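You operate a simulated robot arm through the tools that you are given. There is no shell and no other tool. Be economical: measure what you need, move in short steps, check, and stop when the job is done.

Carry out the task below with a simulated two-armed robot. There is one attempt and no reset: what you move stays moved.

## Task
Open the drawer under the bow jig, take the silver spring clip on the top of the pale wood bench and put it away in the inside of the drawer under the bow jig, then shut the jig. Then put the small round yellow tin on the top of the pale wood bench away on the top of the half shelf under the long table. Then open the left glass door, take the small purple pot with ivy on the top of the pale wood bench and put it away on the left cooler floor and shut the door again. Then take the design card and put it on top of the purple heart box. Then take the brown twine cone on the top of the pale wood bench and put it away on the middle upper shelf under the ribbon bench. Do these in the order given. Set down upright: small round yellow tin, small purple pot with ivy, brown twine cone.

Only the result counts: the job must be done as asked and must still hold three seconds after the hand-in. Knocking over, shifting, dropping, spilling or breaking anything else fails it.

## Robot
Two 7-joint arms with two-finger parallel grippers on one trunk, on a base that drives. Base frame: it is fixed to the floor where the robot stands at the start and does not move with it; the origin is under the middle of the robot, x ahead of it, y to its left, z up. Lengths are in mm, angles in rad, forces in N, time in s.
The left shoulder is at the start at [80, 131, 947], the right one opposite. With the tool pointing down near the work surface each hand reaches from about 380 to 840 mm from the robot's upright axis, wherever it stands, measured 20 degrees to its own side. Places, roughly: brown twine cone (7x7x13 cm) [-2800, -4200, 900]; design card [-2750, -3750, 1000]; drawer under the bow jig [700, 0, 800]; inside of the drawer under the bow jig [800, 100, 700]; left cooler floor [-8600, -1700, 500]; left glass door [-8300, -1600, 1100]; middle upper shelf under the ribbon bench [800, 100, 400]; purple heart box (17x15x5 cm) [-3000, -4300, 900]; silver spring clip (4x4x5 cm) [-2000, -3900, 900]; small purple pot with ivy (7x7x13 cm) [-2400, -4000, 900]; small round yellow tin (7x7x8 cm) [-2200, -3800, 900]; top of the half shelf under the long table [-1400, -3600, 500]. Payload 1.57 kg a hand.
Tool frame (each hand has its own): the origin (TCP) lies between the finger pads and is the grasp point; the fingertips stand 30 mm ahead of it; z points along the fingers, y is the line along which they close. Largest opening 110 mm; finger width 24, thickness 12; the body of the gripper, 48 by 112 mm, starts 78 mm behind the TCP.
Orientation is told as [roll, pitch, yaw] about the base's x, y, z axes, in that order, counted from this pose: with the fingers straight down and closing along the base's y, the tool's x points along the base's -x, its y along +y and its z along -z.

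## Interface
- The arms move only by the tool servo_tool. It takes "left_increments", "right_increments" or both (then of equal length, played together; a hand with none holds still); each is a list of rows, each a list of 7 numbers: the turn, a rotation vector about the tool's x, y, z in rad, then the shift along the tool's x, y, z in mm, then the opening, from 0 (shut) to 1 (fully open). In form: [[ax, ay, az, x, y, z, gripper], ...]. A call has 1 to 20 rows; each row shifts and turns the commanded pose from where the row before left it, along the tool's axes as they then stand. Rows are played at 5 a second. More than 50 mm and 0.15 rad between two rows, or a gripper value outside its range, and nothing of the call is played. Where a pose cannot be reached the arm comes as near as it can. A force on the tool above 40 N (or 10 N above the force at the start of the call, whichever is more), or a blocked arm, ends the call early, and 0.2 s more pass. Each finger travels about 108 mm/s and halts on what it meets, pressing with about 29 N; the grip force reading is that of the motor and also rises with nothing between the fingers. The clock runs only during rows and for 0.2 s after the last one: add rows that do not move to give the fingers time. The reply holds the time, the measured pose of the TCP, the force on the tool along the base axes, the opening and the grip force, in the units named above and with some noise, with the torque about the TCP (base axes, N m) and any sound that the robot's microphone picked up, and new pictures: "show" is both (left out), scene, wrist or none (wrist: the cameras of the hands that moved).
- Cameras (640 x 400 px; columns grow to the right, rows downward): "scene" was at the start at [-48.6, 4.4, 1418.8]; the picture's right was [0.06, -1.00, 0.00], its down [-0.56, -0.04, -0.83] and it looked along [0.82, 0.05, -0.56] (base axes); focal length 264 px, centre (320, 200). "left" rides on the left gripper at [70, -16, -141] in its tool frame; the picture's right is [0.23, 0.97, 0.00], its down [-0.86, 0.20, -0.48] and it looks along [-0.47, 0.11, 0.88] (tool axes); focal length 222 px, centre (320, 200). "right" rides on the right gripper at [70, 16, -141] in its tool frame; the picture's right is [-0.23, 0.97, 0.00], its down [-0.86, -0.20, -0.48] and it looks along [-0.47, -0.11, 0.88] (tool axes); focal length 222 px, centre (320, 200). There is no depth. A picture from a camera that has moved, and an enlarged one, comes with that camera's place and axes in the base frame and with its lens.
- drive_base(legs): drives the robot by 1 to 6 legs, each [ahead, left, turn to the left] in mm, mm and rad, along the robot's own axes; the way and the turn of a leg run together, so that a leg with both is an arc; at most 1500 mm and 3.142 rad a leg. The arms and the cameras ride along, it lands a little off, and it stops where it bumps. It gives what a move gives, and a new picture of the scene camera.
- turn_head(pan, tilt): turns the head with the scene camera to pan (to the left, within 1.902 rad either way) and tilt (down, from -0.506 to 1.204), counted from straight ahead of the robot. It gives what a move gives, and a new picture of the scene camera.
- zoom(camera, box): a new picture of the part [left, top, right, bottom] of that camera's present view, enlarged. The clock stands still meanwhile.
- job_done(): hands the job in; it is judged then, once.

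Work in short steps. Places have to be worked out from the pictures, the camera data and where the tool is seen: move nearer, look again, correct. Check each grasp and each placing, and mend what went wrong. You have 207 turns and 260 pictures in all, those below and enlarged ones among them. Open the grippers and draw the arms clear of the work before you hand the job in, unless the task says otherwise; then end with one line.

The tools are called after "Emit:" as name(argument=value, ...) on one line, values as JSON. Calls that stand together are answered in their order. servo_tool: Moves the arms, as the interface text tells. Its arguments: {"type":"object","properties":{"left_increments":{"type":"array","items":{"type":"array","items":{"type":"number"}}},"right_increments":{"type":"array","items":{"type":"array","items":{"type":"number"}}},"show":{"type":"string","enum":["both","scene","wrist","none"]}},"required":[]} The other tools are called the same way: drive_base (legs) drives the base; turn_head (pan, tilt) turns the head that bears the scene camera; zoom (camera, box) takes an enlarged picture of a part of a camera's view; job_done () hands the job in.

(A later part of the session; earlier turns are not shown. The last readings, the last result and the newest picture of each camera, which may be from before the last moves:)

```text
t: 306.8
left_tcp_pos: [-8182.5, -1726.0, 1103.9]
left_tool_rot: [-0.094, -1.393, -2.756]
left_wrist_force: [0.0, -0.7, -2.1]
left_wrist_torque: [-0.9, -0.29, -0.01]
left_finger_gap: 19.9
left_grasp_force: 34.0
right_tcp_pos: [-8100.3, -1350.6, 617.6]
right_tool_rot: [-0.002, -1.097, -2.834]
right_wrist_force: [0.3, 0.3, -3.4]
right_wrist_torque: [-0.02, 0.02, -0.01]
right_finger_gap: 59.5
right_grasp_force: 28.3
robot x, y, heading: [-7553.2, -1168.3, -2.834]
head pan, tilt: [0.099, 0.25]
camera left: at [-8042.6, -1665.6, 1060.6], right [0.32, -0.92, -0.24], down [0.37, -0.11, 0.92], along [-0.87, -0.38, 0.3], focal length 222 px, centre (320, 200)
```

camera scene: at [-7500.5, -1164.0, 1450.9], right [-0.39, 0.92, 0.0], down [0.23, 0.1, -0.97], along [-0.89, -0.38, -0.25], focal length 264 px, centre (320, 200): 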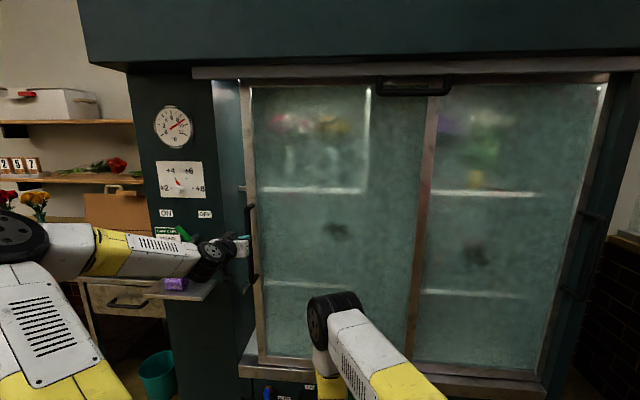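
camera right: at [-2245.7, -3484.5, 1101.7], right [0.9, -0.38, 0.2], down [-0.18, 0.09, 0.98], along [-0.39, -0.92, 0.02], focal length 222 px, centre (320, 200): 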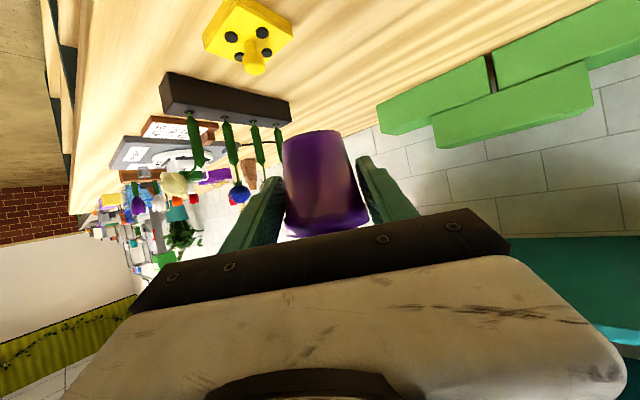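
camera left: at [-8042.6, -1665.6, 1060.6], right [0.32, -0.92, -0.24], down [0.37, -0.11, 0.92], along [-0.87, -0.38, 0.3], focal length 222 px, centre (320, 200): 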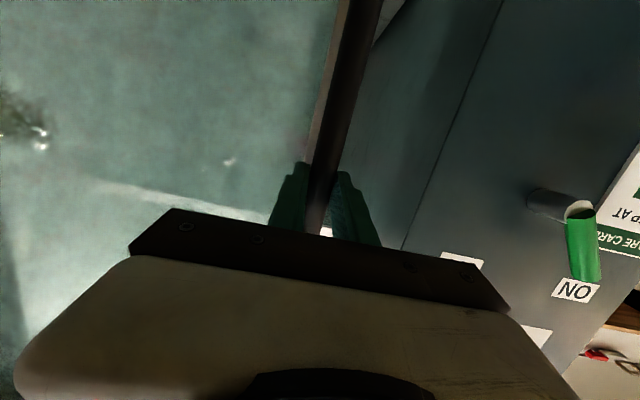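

Gripped again. Slide right.

Emit:
servo_tool(left_increments=[[0, 0, 0, 0, -8, 0.3, 0], [0, 0, 0, 0, -14, 0.3, 0], [0, 0, 0, 0, -16, 0.3, 0], [0, 0, 0, 0, -16, 0.3, 0], [0, 0, 0, 0, -16, 0.3, 0], [0, 0, 0, 0, -16, 0.3, 0], [0, 0, 0, 0, -16, 0.3, 0], [0, 0, 0, 0, -16, 0.3, 0], [0, 0, 0, 0, -16, 0.3, 0], [0, 0, 0, 0, -16, 0.3, 0], [0, 0, 0, 0, -16, 0.3, 0], [0, 0, 0, 0, -16, 0.3, 0], [0, 0, 0, 0, -16, 0.3, 0], [0, 0, 0, 0, -16, 0.3, 0], [0, 0, 0, 0, -16, 0.3, 0], [0, 0, 0, 0, -16, 0.3, 0]], show="scene")

```text
t: 310.1
left_tcp_pos: [-8248.4, -1525.6, 1105.7]
left_tool_rot: [-0.096, -1.393, -2.75]
left_wrist_force: [-24.8, -11.6, -3.8]
left_wrist_torque: [-0.79, -0.2, 0.03]
left_finger_gap: 20.1
left_grasp_force: 33.8
left hand out of reach, approached as far as the arm can: row 14, 15, 16
right_tcp_pos: [-8100.6, -1350.3, 617.5]
right_tool_rot: [-0.002, -1.097, -2.834]
right_wrist_force: [0.6, 0.5, -4.0]
right_wrist_torque: [0.0, 0.0, -0.01]
right_finger_gap: 59.5
right_grasp_force: 29.2
robot x, y, heading: [-7552.8, -1168.2, -2.84]
head pan, tilt: [0.099, 0.25]
camera scene: at [-7503.6, -1165.1, 1451.0], right [-0.39, 0.92, 0.0], down [0.23, 0.1, -0.97], along [-0.89, -0.38, -0.25], focal length 264 px, centre (320, 200)
```

scene: 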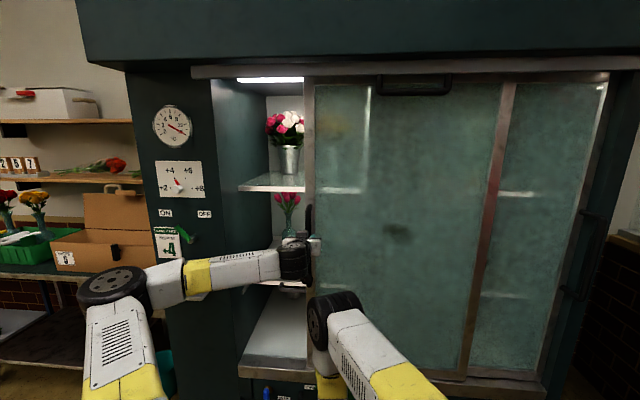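

Door is open about 300 mm. Release, retract the left hand to the left and back, and back off to prepare the right arm.

Emit:
servo_tool(left_increments=[[0, 0, 0, 0, 0, 0, 0.4], [0, 0, 0, 0, 0, 0, 0.6], [0, 0, 0, 4, 0, -30, 0.6], [0, 0, 0, 8, 0, -45, 0.6], [0, 0, 0, 8, 0, -45, 0.6], [0, 0, 0, 8, 0, -45, 0.6], [0, 0, 0, 0, 40, -20, 0.6], [0, 0, 0, 0, 40, -20, 0.6], [0, 0, 0, 0, 40, 0, 0.6], [0, 0, 0, 0, 40, 0, 0.6]], show="none")

Emit:
drive_base(legs=[[-330, 0, 0], [0, 350, 0]])

Emit:
servo_tool(right_increments=[[0, 0, 0, -18, 0, 35.6, 0.3], [0, 0, 0, -18, 0, 35.6, 0.3], [0, 0, 0, -18, 0, 35.6, 0.3], [0, 0, 0, -18, 0, 35.6, 0.3], [0, 0, 0, -18, 0, 35.6, 0.3], [0, 0, 0, -18, 0, 35.6, 0.3], [0, 0, 0, -18, 0, 35.6, 0.3]])

Emit:
zoom(camera="scene", box=[220, 100, 480, 360])

```text
t: 312.4
left_tcp_pos: [-8026.0, -1634.5, 1117.2]
left_tool_rot: [-0.098, -1.394, -2.755]
left_wrist_force: [-0.7, 0.8, -0.1]
left_wrist_torque: [-0.01, 0.0, 0.03]
left_finger_gap: 65.9
left_grasp_force: 0.0
left hand out of reach, approached as far as the arm can: row 7, 8
right_tcp_pos: [-8101.0, -1350.3, 618.3]
right_tool_rot: [-0.003, -1.098, -2.836]
right_wrist_force: [0.6, 0.4, -4.9]
right_wrist_torque: [0.02, -0.06, 0.01]
right_finger_gap: 59.6
right_grasp_force: 28.6
robot x, y, heading: [-7553.8, -1167.6, -2.836]
head pan, tilt: [0.099, 0.25]
```

```text
t: 316.4
left_tcp_pos: [-7602.5, -1862.9, 1116.8]
left_tool_rot: [-0.099, -1.392, -2.74]
left_wrist_force: [0.3, -0.1, 0.0]
left_wrist_torque: [0.03, -0.04, 0.01]
left_finger_gap: 66.1
left_grasp_force: 0.0
right_tcp_pos: [-7678.6, -1582.7, 617.6]
right_tool_rot: [-0.003, -1.098, -2.826]
right_wrist_force: [-0.5, 0.2, -3.5]
right_wrist_torque: [-0.01, -0.02, -0.01]
right_finger_gap: 59.6
right_grasp_force: 28.6
robot x, y, heading: [-7133.2, -1393.2, -2.83]
head pan, tilt: [0.099, 0.25]
camera scene: at [-7081.2, -1390.3, 1451.0], right [-0.4, 0.92, 0.0], down [0.23, 0.1, -0.97], along [-0.89, -0.39, -0.25], focal length 264 px, centre (320, 200)
```

scene: 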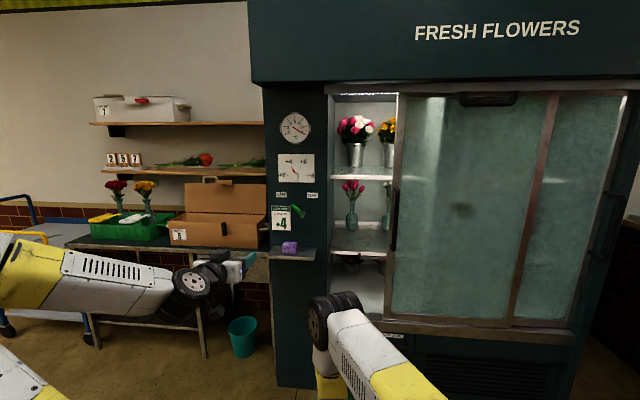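

```text
t: 318.0
left_tcp_pos: [-7601.6, -1863.1, 1117.5]
left_tool_rot: [-0.099, -1.391, -2.742]
left_wrist_force: [0.3, -0.7, 0.2]
left_wrist_torque: [-0.02, 0.02, -0.01]
left_finger_gap: 66.0
left_grasp_force: 0.1
right_tcp_pos: [-7941.8, -1666.7, 612.2]
right_tool_rot: [-0.005, -1.096, -2.824]
right_wrist_force: [-0.6, -0.6, -3.8]
right_wrist_torque: [0.02, -0.03, 0.0]
right_finger_gap: 59.5
right_grasp_force: 28.9
robot x, y, heading: [-7127.9, -1390.7, -2.828]
head pan, tilt: [0.099, 0.25]
camera scene: at [-7081.1, -1390.3, 1451.0], right [-0.4, 0.92, 0.0], down [0.23, 0.1, -0.97], along [-0.89, -0.39, -0.25], focal length 264 px, centre (320, 200)
camera right: at [-7787.5, -1633.4, 615.1], right [0.2, -0.96, 0.2], down [-0.03, 0.2, 0.98], along [-0.98, -0.2, 0.01], focal length 222 px, centre (320, 200)
```

scene: 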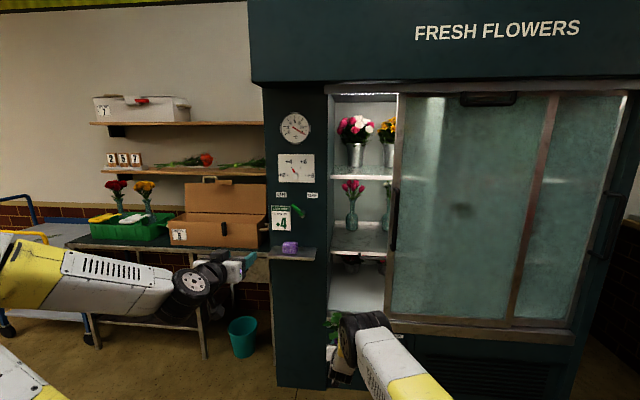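
right: 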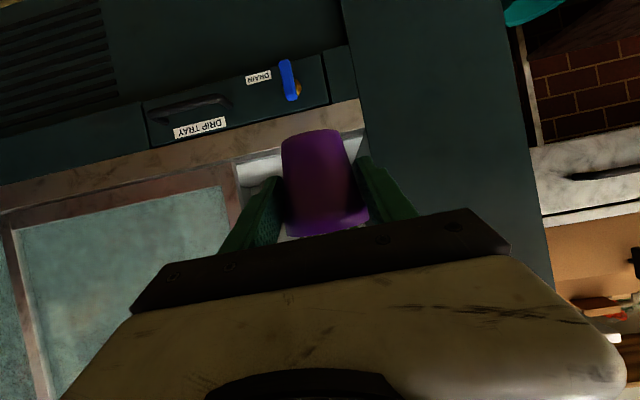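

```text
1.54 times, centred on (350, 230) of scene
camera zoom: at [-7081.1, -1390.3, 1451.0], right [-0.4, 0.92, 0.0], down [0.23, 0.1, -0.97], along [-0.89, -0.39, -0.25], focal length 406 px, centre (274, 154)
```

zoom: 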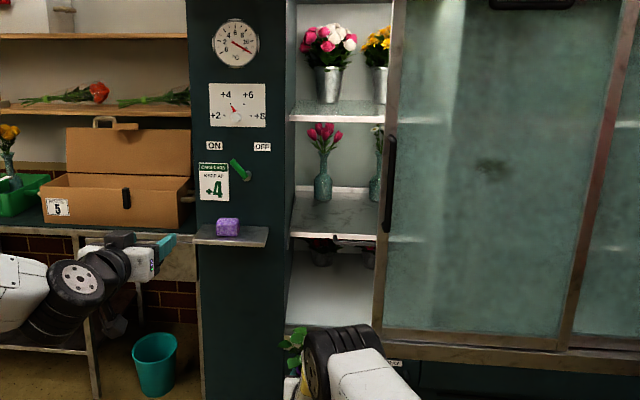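

Opening spans n≈-713..-979, floor z≈510, shelf above at ≈857. Tuck the left hand back more, shift right 53 and drive the pot in.

Emit:
servo_tool(left_increments=[[0, 0, 0, 5, 0, -40, 0.6], [0, 0, 0, 5, 0, -40, 0.6], [0, 0, 0, 5, 0, -30, 0.6]], show="none")

Emit:
drive_base(legs=[[0, -53, 0], [240, 0, 0]])

Emit:
zoom(camera="right", box=[0, 0, 640, 400])

```text
t: 318.8
left_tcp_pos: [-7523.6, -1876.3, 1139.4]
left_tool_rot: [-0.101, -1.392, -2.744]
left_wrist_force: [0.3, 0.1, -0.3]
left_wrist_torque: [0.0, 0.02, -0.01]
left_finger_gap: 66.0
left_grasp_force: 0.0
left hand out of reach, approached as far as the arm can: row 2, 3
right_tcp_pos: [-7941.8, -1666.0, 613.0]
right_tool_rot: [-0.003, -1.097, -2.828]
right_wrist_force: [-0.1, -0.2, -3.8]
right_wrist_torque: [-0.01, -0.06, 0.03]
right_finger_gap: 59.6
right_grasp_force: 28.7
robot x, y, heading: [-7131.5, -1394.8, -2.831]
head pan, tilt: [0.099, 0.25]
```

```text
t: 321.1
left_tcp_pos: [-7770.3, -1900.1, 1139.5]
left_tool_rot: [-0.102, -1.389, -2.739]
left_wrist_force: [-0.1, -0.6, 0.1]
left_wrist_torque: [0.01, -0.01, 0.02]
left_finger_gap: 66.1
left_grasp_force: 0.1
right_tcp_pos: [-8187.0, -1692.6, 612.6]
right_tool_rot: [-0.001, -1.097, -2.824]
right_wrist_force: [0.1, -1.2, -3.6]
right_wrist_torque: [-0.01, 0.0, 0.0]
right_finger_gap: 59.4
right_grasp_force: 28.9
robot x, y, heading: [-7380.9, -1416.8, -2.829]
head pan, tilt: [0.099, 0.25]
camera scene: at [-7327.4, -1413.9, 1451.0], right [-0.4, 0.92, 0.0], down [0.23, 0.1, -0.97], along [-0.89, -0.39, -0.25], focal length 264 px, centre (320, 200)
```

scene: 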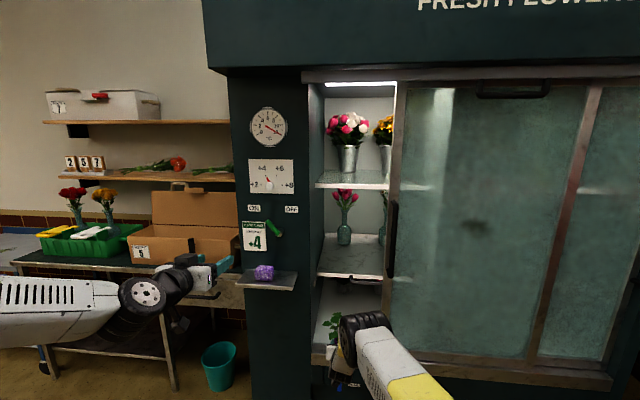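

```text
1.00 times, centred on (320, 200) of right (not enlarged: the box is as wide or as high as the picture)
camera zoom: at [-8032.8, -1659.6, 615.5], right [0.2, -0.96, 0.2], down [-0.03, 0.2, 0.98], along [-0.98, -0.21, 0.01], focal length 222 px, centre (320, 200)
```

zoom: 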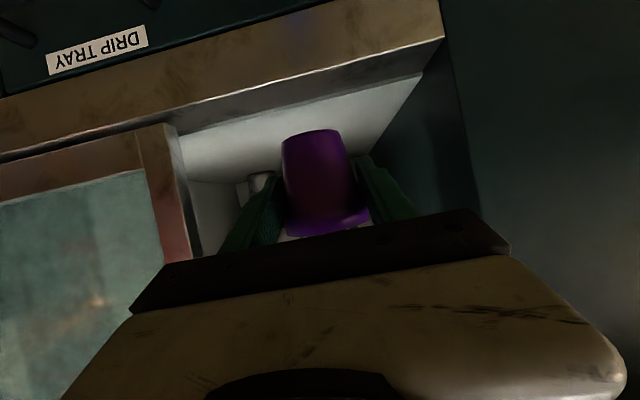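

Well centred in the opening. Drive 150 mm further in.

Emit:
drive_base(legs=[[150, 0, 0]])

Emit:
zoom(camera="right", box=[0, 0, 640, 400])

```text
t: 322.4
left_tcp_pos: [-7907.1, -1946.2, 1139.5]
left_tool_rot: [-0.101, -1.393, -2.741]
left_wrist_force: [0.9, 0.2, 0.0]
left_wrist_torque: [-0.01, -0.02, -0.02]
left_finger_gap: 66.2
left_grasp_force: 0.1
right_tcp_pos: [-8325.2, -1736.3, 613.6]
right_tool_rot: [-0.002, -1.097, -2.824]
right_wrist_force: [-0.4, -1.0, -4.3]
right_wrist_torque: [0.03, -0.02, 0.01]
right_finger_gap: 59.6
right_grasp_force: 28.7
robot x, y, heading: [-7514.8, -1460.1, -2.833]
head pan, tilt: [0.099, 0.25]
camera scene: at [-7465.2, -1458.9, 1451.0], right [-0.4, 0.92, 0.0], down [0.23, 0.1, -0.97], along [-0.89, -0.39, -0.25], focal length 264 px, centre (320, 200)
```

scene: 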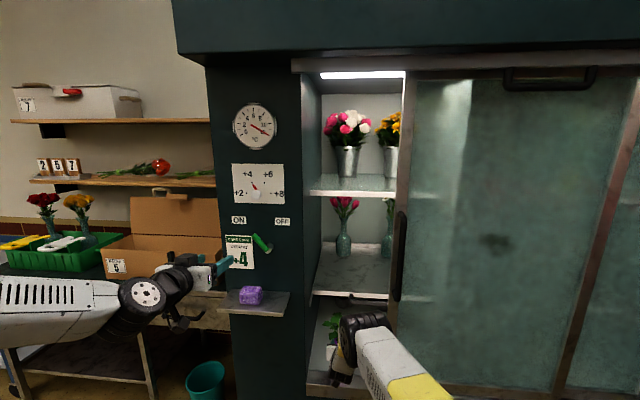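

```text
1.00 times, centred on (320, 200) of right (not enlarged: the box is as wide or as high as the picture)
camera zoom: at [-8171.0, -1703.3, 615.4], right [0.2, -0.96, 0.2], down [-0.03, 0.2, 0.98], along [-0.98, -0.2, 0.01], focal length 222 px, centre (320, 200)
```

zoom: 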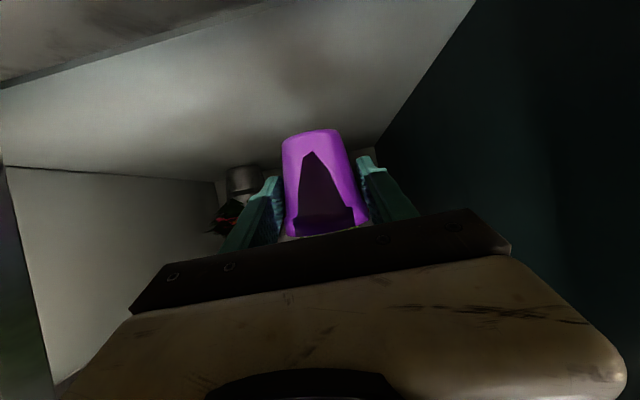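

Pot is inside. 30 mm further and lower toward the floor.

Emit:
servo_tool(right_increments=[[0, 0, 0, -14, 0, 27, 0.3], [0, 0, 0, 18, 0, 9, 0.3], [0, 0, 0, 18, 0, 9, 0.3], [0, 0, 0, 8, 0, 4, 0.3], [0, 0, 0, 3.6, 0, 1.8, 0.3], [0, 0, 0, 3.6, 0, 1.8, 0.3], [0, 0, 0, 2.7, 0, 1.4, 0.3], [0, 0, 0, 2.7, 0, 1.4, 0.3], [0, 0, 0, 2.7, 0, 1.4, 0.3]], show="wrist")

```text
t: 324.4
left_tcp_pos: [-7908.0, -1945.4, 1141.2]
left_tool_rot: [-0.1, -1.392, -2.741]
left_wrist_force: [0.4, -0.1, -0.1]
left_wrist_torque: [0.0, 0.02, -0.01]
left_finger_gap: 65.7
left_grasp_force: 0.1
right_tcp_pos: [-8348.5, -1743.4, 552.8]
right_tool_rot: [-0.001, -1.097, -2.825]
right_wrist_force: [-0.1, -0.4, -3.9]
right_wrist_torque: [0.04, -0.01, 0.0]
right_finger_gap: 59.8
right_grasp_force: 28.7
right hand out of reach, approached as far as the arm can: row 6, 8
robot x, y, heading: [-7515.8, -1464.9, -2.823]
head pan, tilt: [0.099, 0.25]
camera right: at [-8194.0, -1709.8, 555.7], right [0.2, -0.96, 0.2], down [-0.03, 0.2, 0.98], along [-0.98, -0.2, 0.01], focal length 222 px, centre (320, 200)
```

right: 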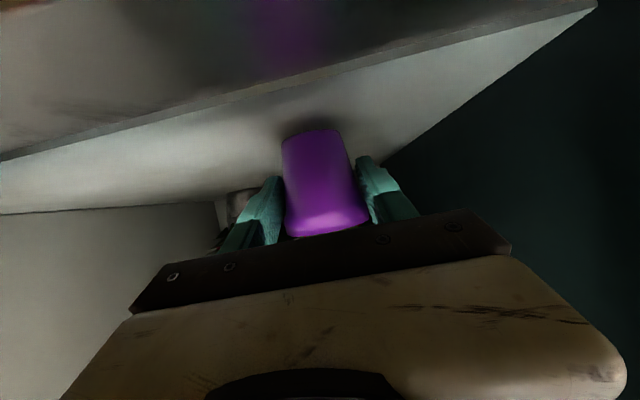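

No contact yet at 553. Continue in small steps.

Emit:
servo_tool(right_increments=[[0, 0, 0, 4, 0, -1, 0.3], [0, 0, 0, 3, 0, 0, 0.3], [0, 0, 0, 3, 0, 0.5, 0.3], [0, 0, 0, 3, 0, 0.5, 0.3], [0, 0, 0, 3, 0, 0.5, 0.3]], show="none")

```text
t: 325.6
left_tcp_pos: [-7907.5, -1945.6, 1140.3]
left_tool_rot: [-0.103, -1.391, -2.742]
left_wrist_force: [0.6, 0.9, 0.4]
left_wrist_torque: [0.01, -0.03, 0.0]
left_finger_gap: 66.3
left_grasp_force: 0.1
right_tcp_pos: [-8339.2, -1739.1, 543.3]
right_tool_rot: [0.0, -1.098, -2.825]
right_wrist_force: [-0.1, 0.6, -4.1]
right_wrist_torque: [0.02, -0.03, -0.01]
right_finger_gap: 59.7
right_grasp_force: 29.0
right hand out of reach, approached as far as the arm can: row 4
robot x, y, heading: [-7513.3, -1464.2, -2.827]
head pan, tilt: [0.099, 0.25]
```

Still free; bring the base 40 mm closer to keep reach, and lower on.

Emit:
drive_base(legs=[[40, 0, 0]])

Emit:
servo_tool(right_increments=[[0, 0, 0, 5, 0, -10, 0.3], [0, 0, 0, 5, 0, -8, 0.3], [0, 0, 0, 3.6, 0, 1.8, 0.3], [0, 0, 0, 2.7, 0, 1.4, 0.3], [0, 0, 0, 2.7, 0, 1.4, 0.3], [0, 0, 0, 2.7, 0, 1.4, 0.3], [0, 0, 0, 2.7, 0, 1.4, 0.3], [0, 0, 0, 2.7, 0, 1.4, 0.3]], show="wrist")

```text
t: 326.5
left_tcp_pos: [-7946.1, -1958.4, 1140.4]
left_tool_rot: [-0.104, -1.391, -2.742]
left_wrist_force: [0.0, 0.3, 0.4]
left_wrist_torque: [0.02, 0.04, 0.02]
left_finger_gap: 66.1
left_grasp_force: 0.0
right_tcp_pos: [-8378.4, -1751.8, 543.1]
right_tool_rot: [-0.002, -1.096, -2.826]
right_wrist_force: [-0.2, -0.2, -4.3]
right_wrist_torque: [0.06, 0.0, -0.01]
right_finger_gap: 59.6
right_grasp_force: 28.9
robot x, y, heading: [-7555.7, -1474.4, -2.833]
head pan, tilt: [0.099, 0.25]
camera scene: at [-7503.7, -1471.4, 1451.0], right [-0.4, 0.92, 0.0], down [0.23, 0.1, -0.97], along [-0.89, -0.39, -0.25], focal length 264 px, centre (320, 200)
```

scene: 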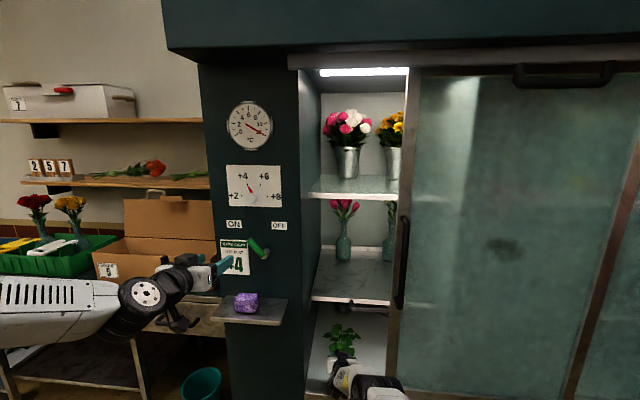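

```text
t: 328.3
left_tcp_pos: [-7945.8, -1957.8, 1140.1]
left_tool_rot: [-0.1, -1.393, -2.743]
left_wrist_force: [-1.0, 0.3, -0.6]
left_wrist_torque: [0.0, 0.01, 0.01]
left_finger_gap: 66.2
left_grasp_force: 0.0
right_tcp_pos: [-8359.9, -1745.8, 524.6]
right_tool_rot: [0.001, -1.098, -2.825]
right_wrist_force: [8.5, 0.2, 18.2]
right_wrist_torque: [-0.38, -0.18, 0.13]
right_finger_gap: 51.9
right_grasp_force: 29.4
robot x, y, heading: [-7557.6, -1476.2, -2.827]
head pan, tilt: [0.099, 0.25]
camera right: at [-8205.4, -1712.4, 526.8], right [0.2, -0.96, 0.2], down [-0.03, 0.2, 0.98], along [-0.98, -0.2, 0.01], focal length 222 px, centre (320, 200)
```

right: 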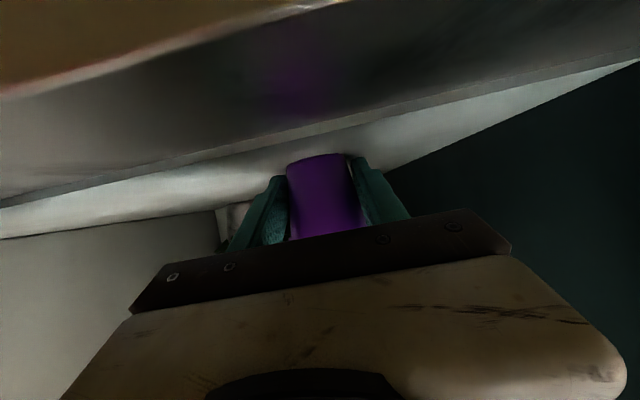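

Pot is on the floor (force 18 N, fingers slid slightly down the taper). Open, rise a little, and check before backing out.

Emit:
servo_tool(right_increments=[[0, 0, 0, -2, 0, -1, 0.5], [0, 0, 0, 0, 0, 0, 0.65], [0, 0, 0, 0, 0, 0, 0.8], [0, 0, 0, -7, 0, -3.5, 0.85], [0, 0, 0, 0, 0, 0, 0.85]], show="both")

```text
t: 329.5
left_tcp_pos: [-7946.6, -1957.6, 1139.7]
left_tool_rot: [-0.101, -1.392, -2.743]
left_wrist_force: [0.0, 0.1, -0.5]
left_wrist_torque: [0.0, 0.0, -0.01]
left_finger_gap: 66.1
left_grasp_force: 0.0
right_tcp_pos: [-8358.1, -1746.3, 535.1]
right_tool_rot: [-0.002, -1.096, -2.824]
right_wrist_force: [-0.2, -0.7, 0.0]
right_wrist_torque: [0.01, 0.03, 0.02]
right_finger_gap: 93.5
right_grasp_force: 0.0
robot x, y, heading: [-7555.2, -1478.1, -2.827]
head pan, tilt: [0.099, 0.25]
camera scene: at [-7503.5, -1471.4, 1451.0], right [-0.4, 0.92, 0.0], down [0.23, 0.1, -0.97], along [-0.89, -0.39, -0.25], focal length 264 px, centre (320, 200)
camera right: at [-8204.2, -1713.0, 536.3], right [0.2, -0.96, 0.2], down [-0.03, 0.2, 0.98], along [-0.98, -0.21, 0.01], focal length 222 px, centre (320, 200)
```

scene: 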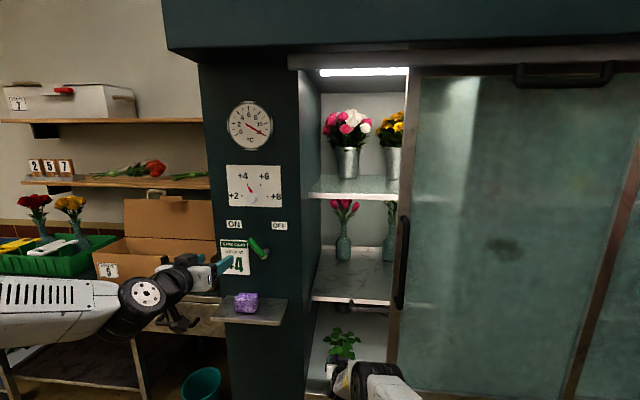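
right: 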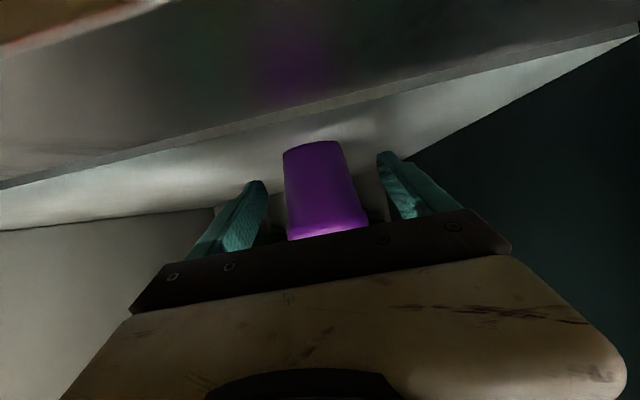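

Pot stands upright on the floor, free of the fingers. Back out with the arm first, then the base.

Emit:
servo_tool(right_increments=[[0, 0, 0, 9, 0, -18, 0.85], [0, 0, 0, 13.6, 0, -26.7, 0.85], [0, 0, 0, 13.6, 0, -26.7, 0.85], [0, 0, 0, 13.6, 0, -26.7, 0.85], [0, 0, 0, 13.6, 0, -26.7, 0.85]], show="wrist")

Emit:
drive_base(legs=[[-330, 0, 0]])

Emit:
zoom(camera="scene", box=[260, 200, 420, 360])

```text
t: 330.7
left_tcp_pos: [-7945.3, -1957.0, 1139.9]
left_tool_rot: [-0.1, -1.391, -2.741]
left_wrist_force: [-0.1, 0.3, 0.5]
left_wrist_torque: [0.01, 0.03, 0.0]
left_finger_gap: 65.9
left_grasp_force: 0.1
right_tcp_pos: [-8223.1, -1700.3, 534.3]
right_tool_rot: [-0.002, -1.098, -2.825]
right_wrist_force: [-0.7, 0.1, -0.6]
right_wrist_torque: [-0.02, 0.01, -0.02]
right_finger_gap: 93.4
right_grasp_force: 0.1
robot x, y, heading: [-7556.8, -1476.8, -2.827]
head pan, tilt: [0.099, 0.25]
camera right: at [-8069.2, -1666.9, 536.5], right [0.2, -0.96, 0.2], down [-0.03, 0.2, 0.98], along [-0.98, -0.2, 0.01], focal length 222 px, centre (320, 200)
```

right: 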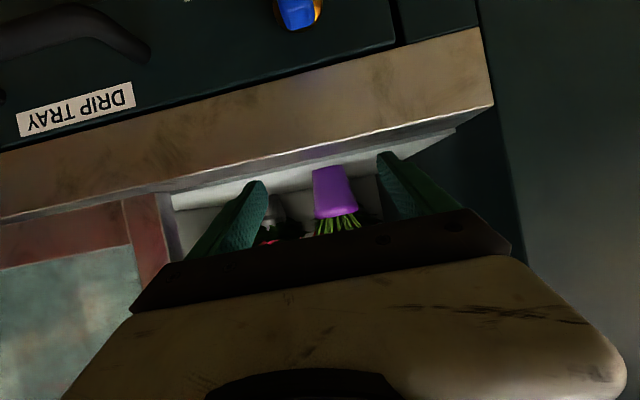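

```text
t: 332.9
left_tcp_pos: [-7617.9, -1852.6, 1139.9]
left_tool_rot: [-0.101, -1.393, -2.737]
left_wrist_force: [0.5, -0.1, -0.3]
left_wrist_torque: [0.01, 0.0, -0.04]
left_finger_gap: 65.9
left_grasp_force: 0.0
right_tcp_pos: [-7897.7, -1597.1, 534.8]
right_tool_rot: [0.001, -1.097, -2.821]
right_wrist_force: [-0.4, 0.5, -0.4]
right_wrist_torque: [0.0, 0.01, 0.02]
right_finger_gap: 93.6
right_grasp_force: 0.2
robot x, y, heading: [-7225.4, -1368.0, -2.823]
head pan, tilt: [0.099, 0.25]
camera scene: at [-7178.3, -1364.8, 1450.9], right [-0.41, 0.91, 0.0], down [0.23, 0.1, -0.97], along [-0.89, -0.39, -0.25], focal length 264 px, centre (320, 200)
```

scene: 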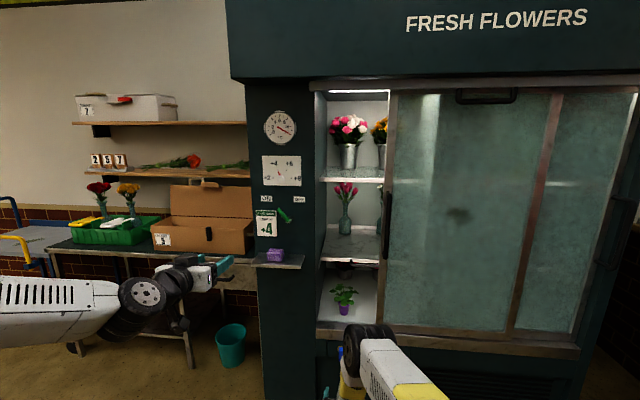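

```text
2.50 times, centred on (340, 280) of scene
camera zoom: at [-7178.3, -1364.8, 1450.9], right [-0.41, 0.91, 0.0], down [0.23, 0.1, -0.97], along [-0.89, -0.39, -0.25], focal length 659 px, centre (270, 0)
```

zoom: 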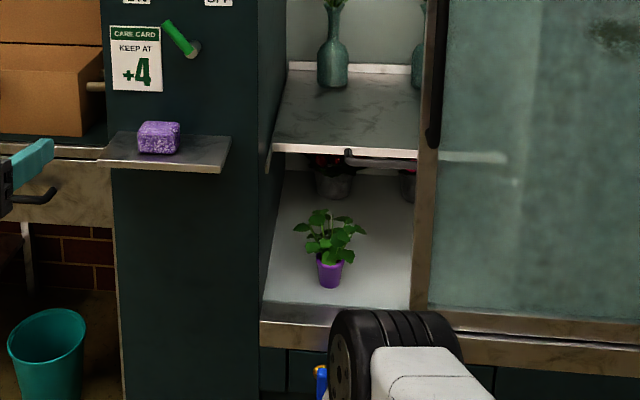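

Pot stands fine on the left cooler floor. Now shut the door: retract the right hand, reposition so the handle is right-ish of the left hand.

Emit:
servo_tool(right_increments=[[0, 0, 0, 6.3, 0, -34, 0.5], [0, 0, 0, 6.3, 0, -34, 0.3], [0, 0, 0, 6.3, 0, -34, 0.3], [0, 0, 0, 6.3, 0, -34, 0.3], [0, 0, 0, 6.3, 0, -34, 0.3], [0, 0, 0, 6.3, 0, -34, 0.3]], left_increments=[[0, 0, 0, 5, -35, 0, 0.6], [0, 0, 0, 5, -35, 0, 0.6], [0, 0, 0, 5, -35, 0, 0.6], [0, 0, 0, 5, -35, 0, 0.6], [0, 0, 0, 5, -35, 0, 0.6], [0, 0, 0, 5, -35, 10, 0.6]], show="none")

Emit:
drive_base(legs=[[0, -286, -0.014], [240, 0, 0]])

Emit:
zoom(camera="left", box=[0, 0, 640, 400])

```text
t: 334.4
left_tcp_pos: [-7744.7, -1711.9, 1136.7]
left_tool_rot: [-0.096, -1.391, -2.741]
left_wrist_force: [-0.7, -1.2, -0.1]
left_wrist_torque: [-0.03, 0.03, -0.03]
left_finger_gap: 66.3
left_grasp_force: 0.1
left hand out of reach, approached as far as the arm can: row 1, 2, 3, 4, 5
right_tcp_pos: [-7724.1, -1539.1, 604.4]
right_tool_rot: [0.016, -1.132, -2.844]
right_wrist_force: [-0.1, -0.5, -0.6]
right_wrist_torque: [0.01, 0.0, -0.01]
right_finger_gap: 33.0
right_grasp_force: 0.1
robot x, y, heading: [-7226.2, -1366.5, -2.823]
head pan, tilt: [0.099, 0.25]
```

```text
t: 337.7
left_tcp_pos: [-8059.2, -1510.8, 1136.8]
left_tool_rot: [-0.098, -1.392, -2.747]
left_wrist_force: [0.2, 0.0, -0.1]
left_wrist_torque: [0.03, -0.02, -0.02]
left_finger_gap: 66.0
left_grasp_force: 0.0
right_tcp_pos: [-8034.1, -1336.4, 603.1]
right_tool_rot: [0.016, -1.122, -2.848]
right_wrist_force: [0.2, -0.2, 0.3]
right_wrist_torque: [-0.03, -0.02, 0.01]
right_finger_gap: 33.1
right_grasp_force: 0.0
robot x, y, heading: [-7542.6, -1171.3, -2.836]
head pan, tilt: [0.099, 0.25]
camera scene: at [-7491.4, -1167.0, 1451.0], right [-0.4, 0.92, 0.0], down [0.23, 0.1, -0.97], along [-0.89, -0.39, -0.25], focal length 264 px, centre (320, 200)
```

scene: 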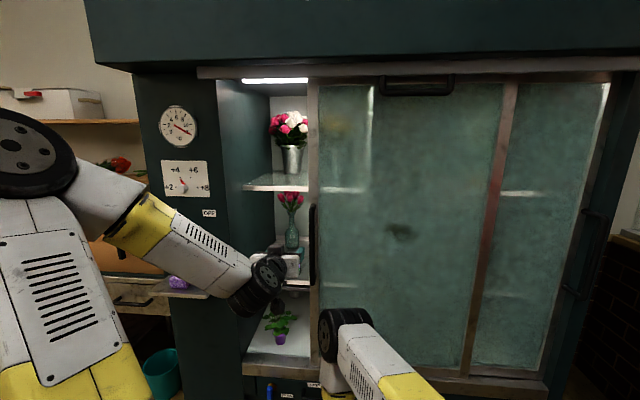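

```text
1.00 times, centred on (320, 200) of left (not enlarged: the box is as wide or as high as the picture)
camera zoom: at [-7919.4, -1449.7, 1093.6], right [0.32, -0.92, -0.24], down [0.37, -0.11, 0.92], along [-0.87, -0.39, 0.3], focal length 222 px, centre (320, 200)
```

zoom: 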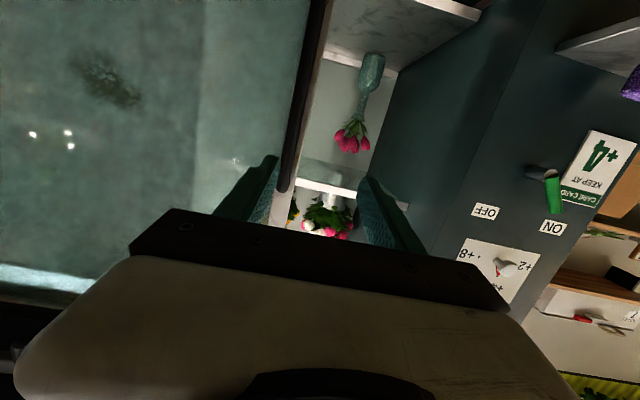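

Bar is ~42 mm right, 185 mm ahead. Move onto it and grip.

Emit:
servo_tool(left_increments=[[0, 0, 0, 13, -21, 2, 0.7], [0, 0, 0, 13, -21, 2, 0.7], [0, 0, 0, -7, 0, 40, 0.7], [0, 0, 0, -7, 0, 40, 0.7], [0, 0, 0, -7, 0, 40, 0.7]], show="wrist")

```text
t: 338.9
left_tcp_pos: [-8187.8, -1503.3, 1110.3]
left_tool_rot: [-0.103, -1.393, -2.744]
left_wrist_force: [-0.3, 0.7, 0.3]
left_wrist_torque: [0.05, -0.04, 0.0]
left_finger_gap: 76.9
left_grasp_force: 0.1
left hand out of reach, approached as far as the arm can: row 2
right_tcp_pos: [-8033.8, -1337.3, 605.6]
right_tool_rot: [0.018, -1.124, -2.851]
right_wrist_force: [0.1, 0.8, -0.7]
right_wrist_torque: [-0.01, -0.01, -0.02]
right_finger_gap: 32.9
right_grasp_force: 0.1
robot x, y, heading: [-7540.9, -1170.5, -2.827]
head pan, tilt: [0.099, 0.25]
camera left: at [-8050.1, -1442.4, 1068.6], right [0.32, -0.92, -0.24], down [0.37, -0.11, 0.92], along [-0.87, -0.39, 0.3], focal length 222 px, centre (320, 200)
```

left: 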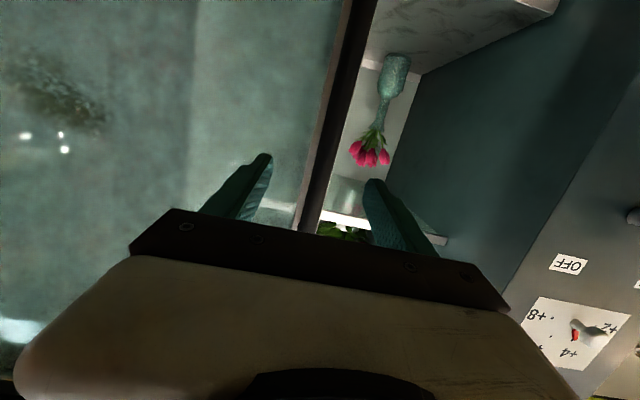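

Centred. Advance 65, grip, and slide left.

Emit:
servo_tool(left_increments=[[0, 0, 0, -4, 0, 25, 0.7], [0, 0, 0, -4, 0, 25, 0.7], [0, 0, 0, -2, 0, 14, 0.7], [0, 0, 0, 0, 0, 0, 0.4], [0, 0, 0, 0, 0, 0, 0], [0, 0, 0, 0, 0, 0, 0], [0, 0, 0, 0, 0, 0, 0], [0, 0, 0, 0, 8, -0.3, 0], [0, 0, 0, 0, 14, -0.3, 0], [0, 0, 0, 0, 16, -0.3, 0], [0, 0, 0, 0, 16, -0.3, 0], [0, 0, 0, 0, 16, -0.3, 0], [0, 0, 0, 0, 16, -0.3, 0], [0, 0, 0, 0, 16, -0.3, 0], [0, 0, 0, 0, 16, -0.3, 0], [0, 0, 0, 0, 16, -0.3, 0], [0, 0, 0, 0, 16, -0.3, 0]], show="scene")

```text
t: 342.5
left_tcp_pos: [-8194.2, -1686.5, 1116.6]
left_tool_rot: [-0.093, -1.399, -2.749]
left_wrist_force: [-11.4, -4.5, 25.5]
left_wrist_torque: [-0.93, 0.22, 0.03]
left_finger_gap: 20.4
left_grasp_force: 33.7
left hand out of reach, approached as far as the arm can: row 2
right_tcp_pos: [-8033.3, -1338.5, 604.5]
right_tool_rot: [0.018, -1.124, -2.848]
right_wrist_force: [0.7, 0.2, 0.8]
right_wrist_torque: [-0.01, 0.01, 0.01]
right_finger_gap: 33.4
right_grasp_force: 0.1
robot x, y, heading: [-7542.4, -1176.9, -2.832]
head pan, tilt: [0.099, 0.25]
camera scene: at [-7489.6, -1166.6, 1450.9], right [-0.4, 0.92, 0.0], down [0.23, 0.1, -0.97], along [-0.89, -0.39, -0.25], focal length 264 px, centre (320, 200)
```

scene: 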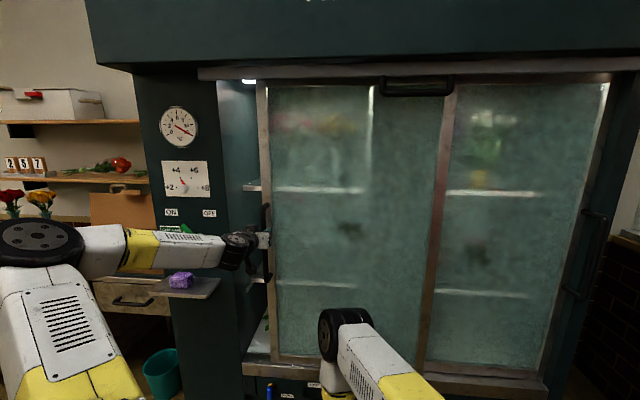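

Sliding shut well; ~136 mm remain. Continue until it stops.

Emit:
servo_tool(left_increments=[[0, 0, 0, 4, 10, -0.3, 0], [0, 0, 0, 0, 14, -0.3, 0], [0, 0, 0, 0, 14, -0.3, 0], [0, 0, 0, 0, 14, -0.3, 0], [0, 0, 0, 0, 14, -0.3, 0], [0, 0, 0, 0, 14, -0.3, 0], [0, 0, 0, 0, 14, -0.3, 0], [0, 0, 0, 0, 12, -0.3, 0], [0, 0, 0, 0, 10, -0.3, 0], [0, 0, 0, 0, 10, 0, 0], [0, 0, 0, 0, 8, 0, 0], [0, 0, 0, 0, 8, 0, 0], [0, 0, 0, 0, 8, 0, 0]], show="scene")

```text
t: 345.3
left_tcp_pos: [-8152.7, -1813.8, 1113.3]
left_tool_rot: [-0.099, -1.394, -2.77]
left_wrist_force: [12.0, 8.4, 5.7]
left_wrist_torque: [-0.87, -0.41, -0.04]
left_finger_gap: 20.3
left_grasp_force: 34.0
right_tcp_pos: [-8034.1, -1336.4, 605.0]
right_tool_rot: [0.019, -1.126, -2.853]
right_wrist_force: [0.2, -0.2, -0.6]
right_wrist_torque: [0.01, -0.03, 0.05]
right_finger_gap: 33.2
right_grasp_force: 0.1
robot x, y, heading: [-7541.5, -1171.6, -2.833]
head pan, tilt: [0.099, 0.25]
stopped in row 13 (left hand): the force on the tool passed its limit at 43 N (the readings are from after the stop); the commanded pose is now the measured one
camera scene: at [-7488.9, -1165.7, 1450.9], right [-0.4, 0.92, 0.0], down [0.23, 0.1, -0.97], along [-0.89, -0.39, -0.25], focal length 264 px, centre (320, 200)
```

scene: 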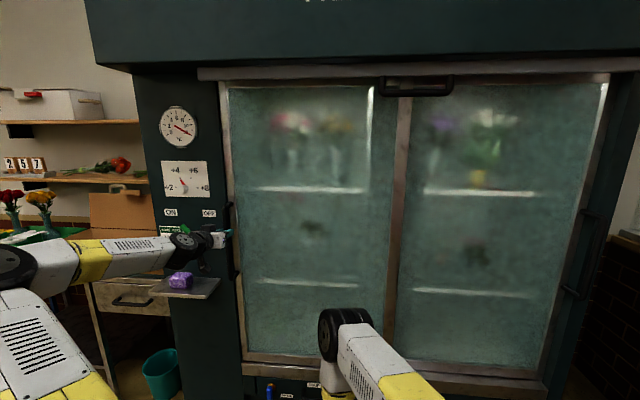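

Door fully shut (handle back at its original n=-715). Release and back away.

Emit:
servo_tool(left_increments=[[0, 0, 0, 0, 0, 0, 0.3], [0, 0, 0, 0, 0, 0, 0.5], [0, 0, 0, 0, 0, 0, 0.5], [0, 0, 0, 4, 0, -30, 0.5], [0, 0, 0, 8, 0, -45, 0.5], [0, 0, 0, 8, 0, -45, 0.5]], show="none")

Emit:
drive_base(legs=[[-450, 0, 0]])

```text
t: 346.7
left_tcp_pos: [-8037.5, -1782.9, 1115.1]
left_tool_rot: [-0.115, -1.39, -2.751]
left_wrist_force: [-0.1, 0.0, -0.4]
left_wrist_torque: [-0.01, -0.01, 0.03]
left_finger_gap: 55.0
left_grasp_force: 0.1
right_tcp_pos: [-8034.4, -1335.8, 603.3]
right_tool_rot: [0.019, -1.125, -2.855]
right_wrist_force: [-0.8, -0.6, 0.2]
right_wrist_torque: [0.02, 0.02, 0.0]
right_finger_gap: 33.1
right_grasp_force: 0.0
robot x, y, heading: [-7541.7, -1171.8, -2.832]
head pan, tilt: [0.099, 0.25]
```

```text
t: 349.4
left_tcp_pos: [-7602.6, -1645.9, 1113.5]
left_tool_rot: [-0.115, -1.391, -2.748]
left_wrist_force: [0.1, 0.6, -0.4]
left_wrist_torque: [-0.01, 0.01, -0.01]
left_finger_gap: 54.9
left_grasp_force: 0.1
right_tcp_pos: [-7602.7, -1200.0, 604.0]
right_tool_rot: [0.018, -1.125, -2.849]
right_wrist_force: [1.6, 0.7, 0.2]
right_wrist_torque: [-0.01, -0.03, -0.02]
right_finger_gap: 33.2
right_grasp_force: 0.0
robot x, y, heading: [-7110.1, -1029.8, -2.83]
head pan, tilt: [0.099, 0.25]
camera scene: at [-7058.1, -1027.6, 1451.0], right [-0.4, 0.92, 0.0], down [0.23, 0.1, -0.97], along [-0.89, -0.39, -0.25], focal length 264 px, centre (320, 200)
```

scene: 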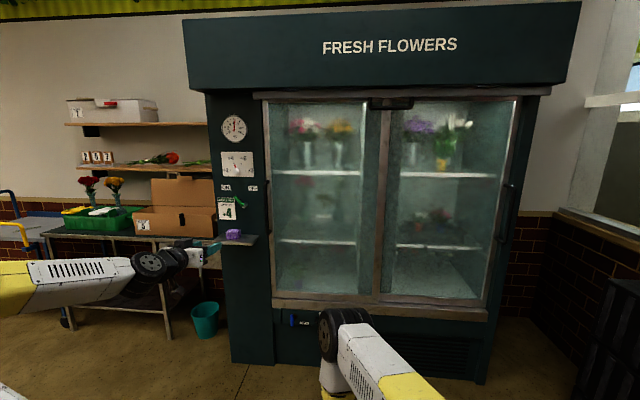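

Door shut, temperature recovering. Drive back to the pale bench for the design card.

Emit:
drive_base(legs=[[-190, 0, -0.007], [0, 1500, 0], [0, 1500, 0], [0, 90, 0]])

Emit:
drive_base(legs=[[-1500, 0, 0], [-1500, 0, 0], [0, 0, 1.57]])

Emit:
turn_head(pan=0, tilt=0.4)

```text
t: 366.0
left_tcp_pos: [-6479.0, -4584.8, 1113.6]
left_tool_rot: [-0.117, -1.392, -2.759]
left_wrist_force: [0.7, -0.6, 0.6]
left_wrist_torque: [0.04, 0.01, 0.02]
left_finger_gap: 55.0
left_grasp_force: 0.1
right_tcp_pos: [-6473.5, -4140.6, 603.3]
right_tool_rot: [0.017, -1.126, -2.862]
right_wrist_force: [-0.2, -0.1, 0.1]
right_wrist_torque: [0.01, -0.01, 0.02]
right_finger_gap: 33.1
right_grasp_force: 0.1
robot x, y, heading: [-5980.0, -3980.7, -2.836]
head pan, tilt: [0.099, 0.25]
camera scene: at [-5928.1, -3974.5, 1451.0], right [-0.39, 0.92, 0.0], down [0.23, 0.1, -0.97], along [-0.89, -0.38, -0.25], focal length 264 px, centre (320, 200)
```

scene: 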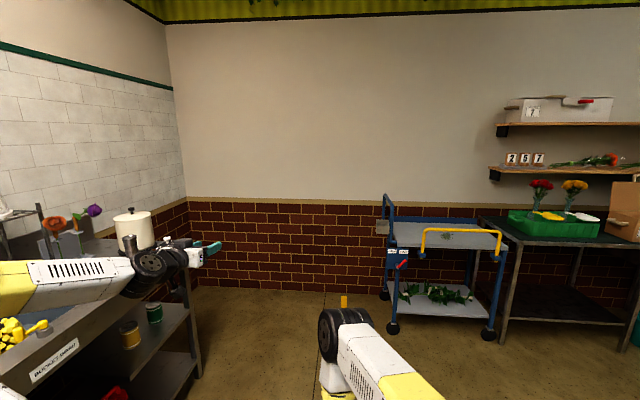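

```text
t: 384.5
left_tcp_pos: [-2459.2, -3545.0, 1114.4]
left_tool_rot: [-0.117, -1.39, -1.16]
left_wrist_force: [-0.4, -0.1, 0.1]
left_wrist_torque: [0.01, 0.03, 0.04]
left_finger_gap: 54.6
left_grasp_force: 0.0
right_tcp_pos: [-2905.4, -3551.8, 603.3]
right_tool_rot: [0.02, -1.124, -1.266]
right_wrist_force: [-0.5, 0.1, 0.1]
right_wrist_torque: [-0.05, 0.01, 0.03]
right_finger_gap: 33.0
right_grasp_force: 0.2
robot x, y, heading: [-3085.4, -3058.5, -1.241]
head pan, tilt: [0.099, 0.25]
camera scene: at [-3083.4, -3014.4, 1451.0], right [-0.91, -0.41, 0.0], down [-0.1, 0.22, -0.97], along [0.4, -0.88, -0.25], focal length 264 px, centre (320, 200)
```

scene: 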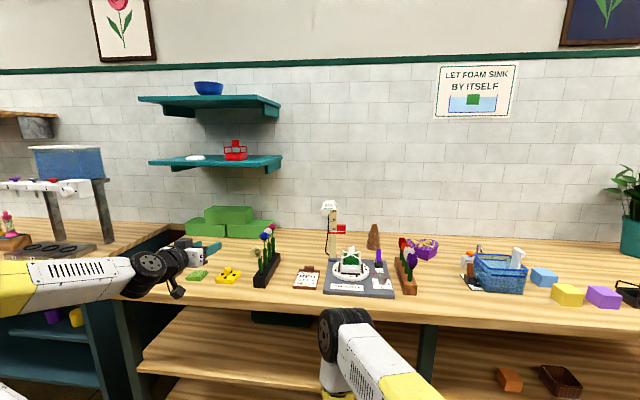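

```text
t: 385.2
left_tcp_pos: [-2457.6, -3545.1, 1114.5]
left_tool_rot: [-0.118, -1.39, -1.16]
left_wrist_force: [-0.8, -0.3, 0.6]
left_wrist_torque: [0.0, 0.01, 0.03]
left_finger_gap: 55.1
left_grasp_force: 0.1
right_tcp_pos: [-2905.5, -3551.0, 603.9]
right_tool_rot: [0.021, -1.125, -1.263]
right_wrist_force: [-0.7, -0.6, 0.1]
right_wrist_torque: [-0.02, -0.01, 0.02]
right_finger_gap: 32.9
right_grasp_force: 0.0
robot x, y, heading: [-3080.9, -3060.3, -1.239]
head pan, tilt: [0.0, 0.4]
camera scene: at [-3092.3, -3017.1, 1437.0], right [-0.95, -0.32, 0.0], down [-0.13, 0.37, -0.92], along [0.3, -0.87, -0.39], focal length 264 px, centre (320, 200)
```

scene: 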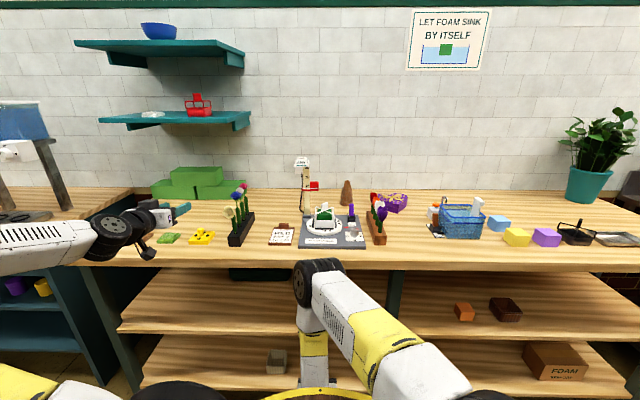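

Zoom on the objects of interest.

Emit:
zoom(camera="scene", box=[250, 150, 420, 260])

Emit:
zoom(camera="scene", box=[255, 205, 325, 255])

```text
3.64 times, centred on (335, 205) of scene
camera zoom: at [-3092.3, -3017.1, 1437.0], right [-0.95, -0.32, 0.0], down [-0.13, 0.37, -0.92], along [0.3, -0.87, -0.39], focal length 959 px, centre (266, 182)
```

zoom: 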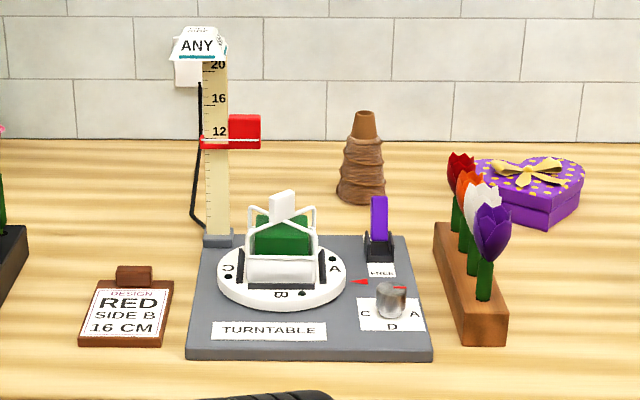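

```text
8.00 times, centred on (290, 230) of scene
camera zoom: at [-3092.3, -3017.1, 1437.0], right [-0.95, -0.32, 0.0], down [-0.13, 0.37, -0.92], along [0.3, -0.87, -0.39], focal length 2109 px, centre (560, -40)
```

zoom: 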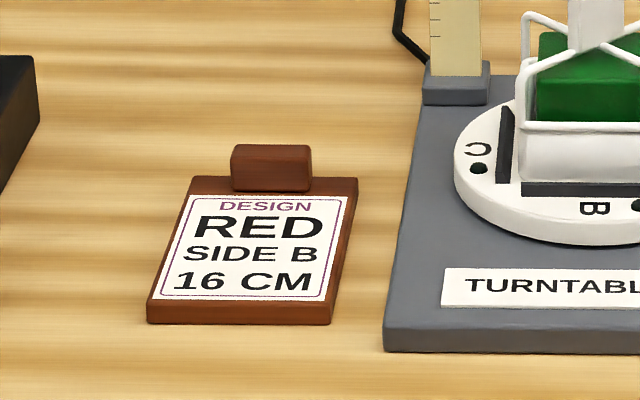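

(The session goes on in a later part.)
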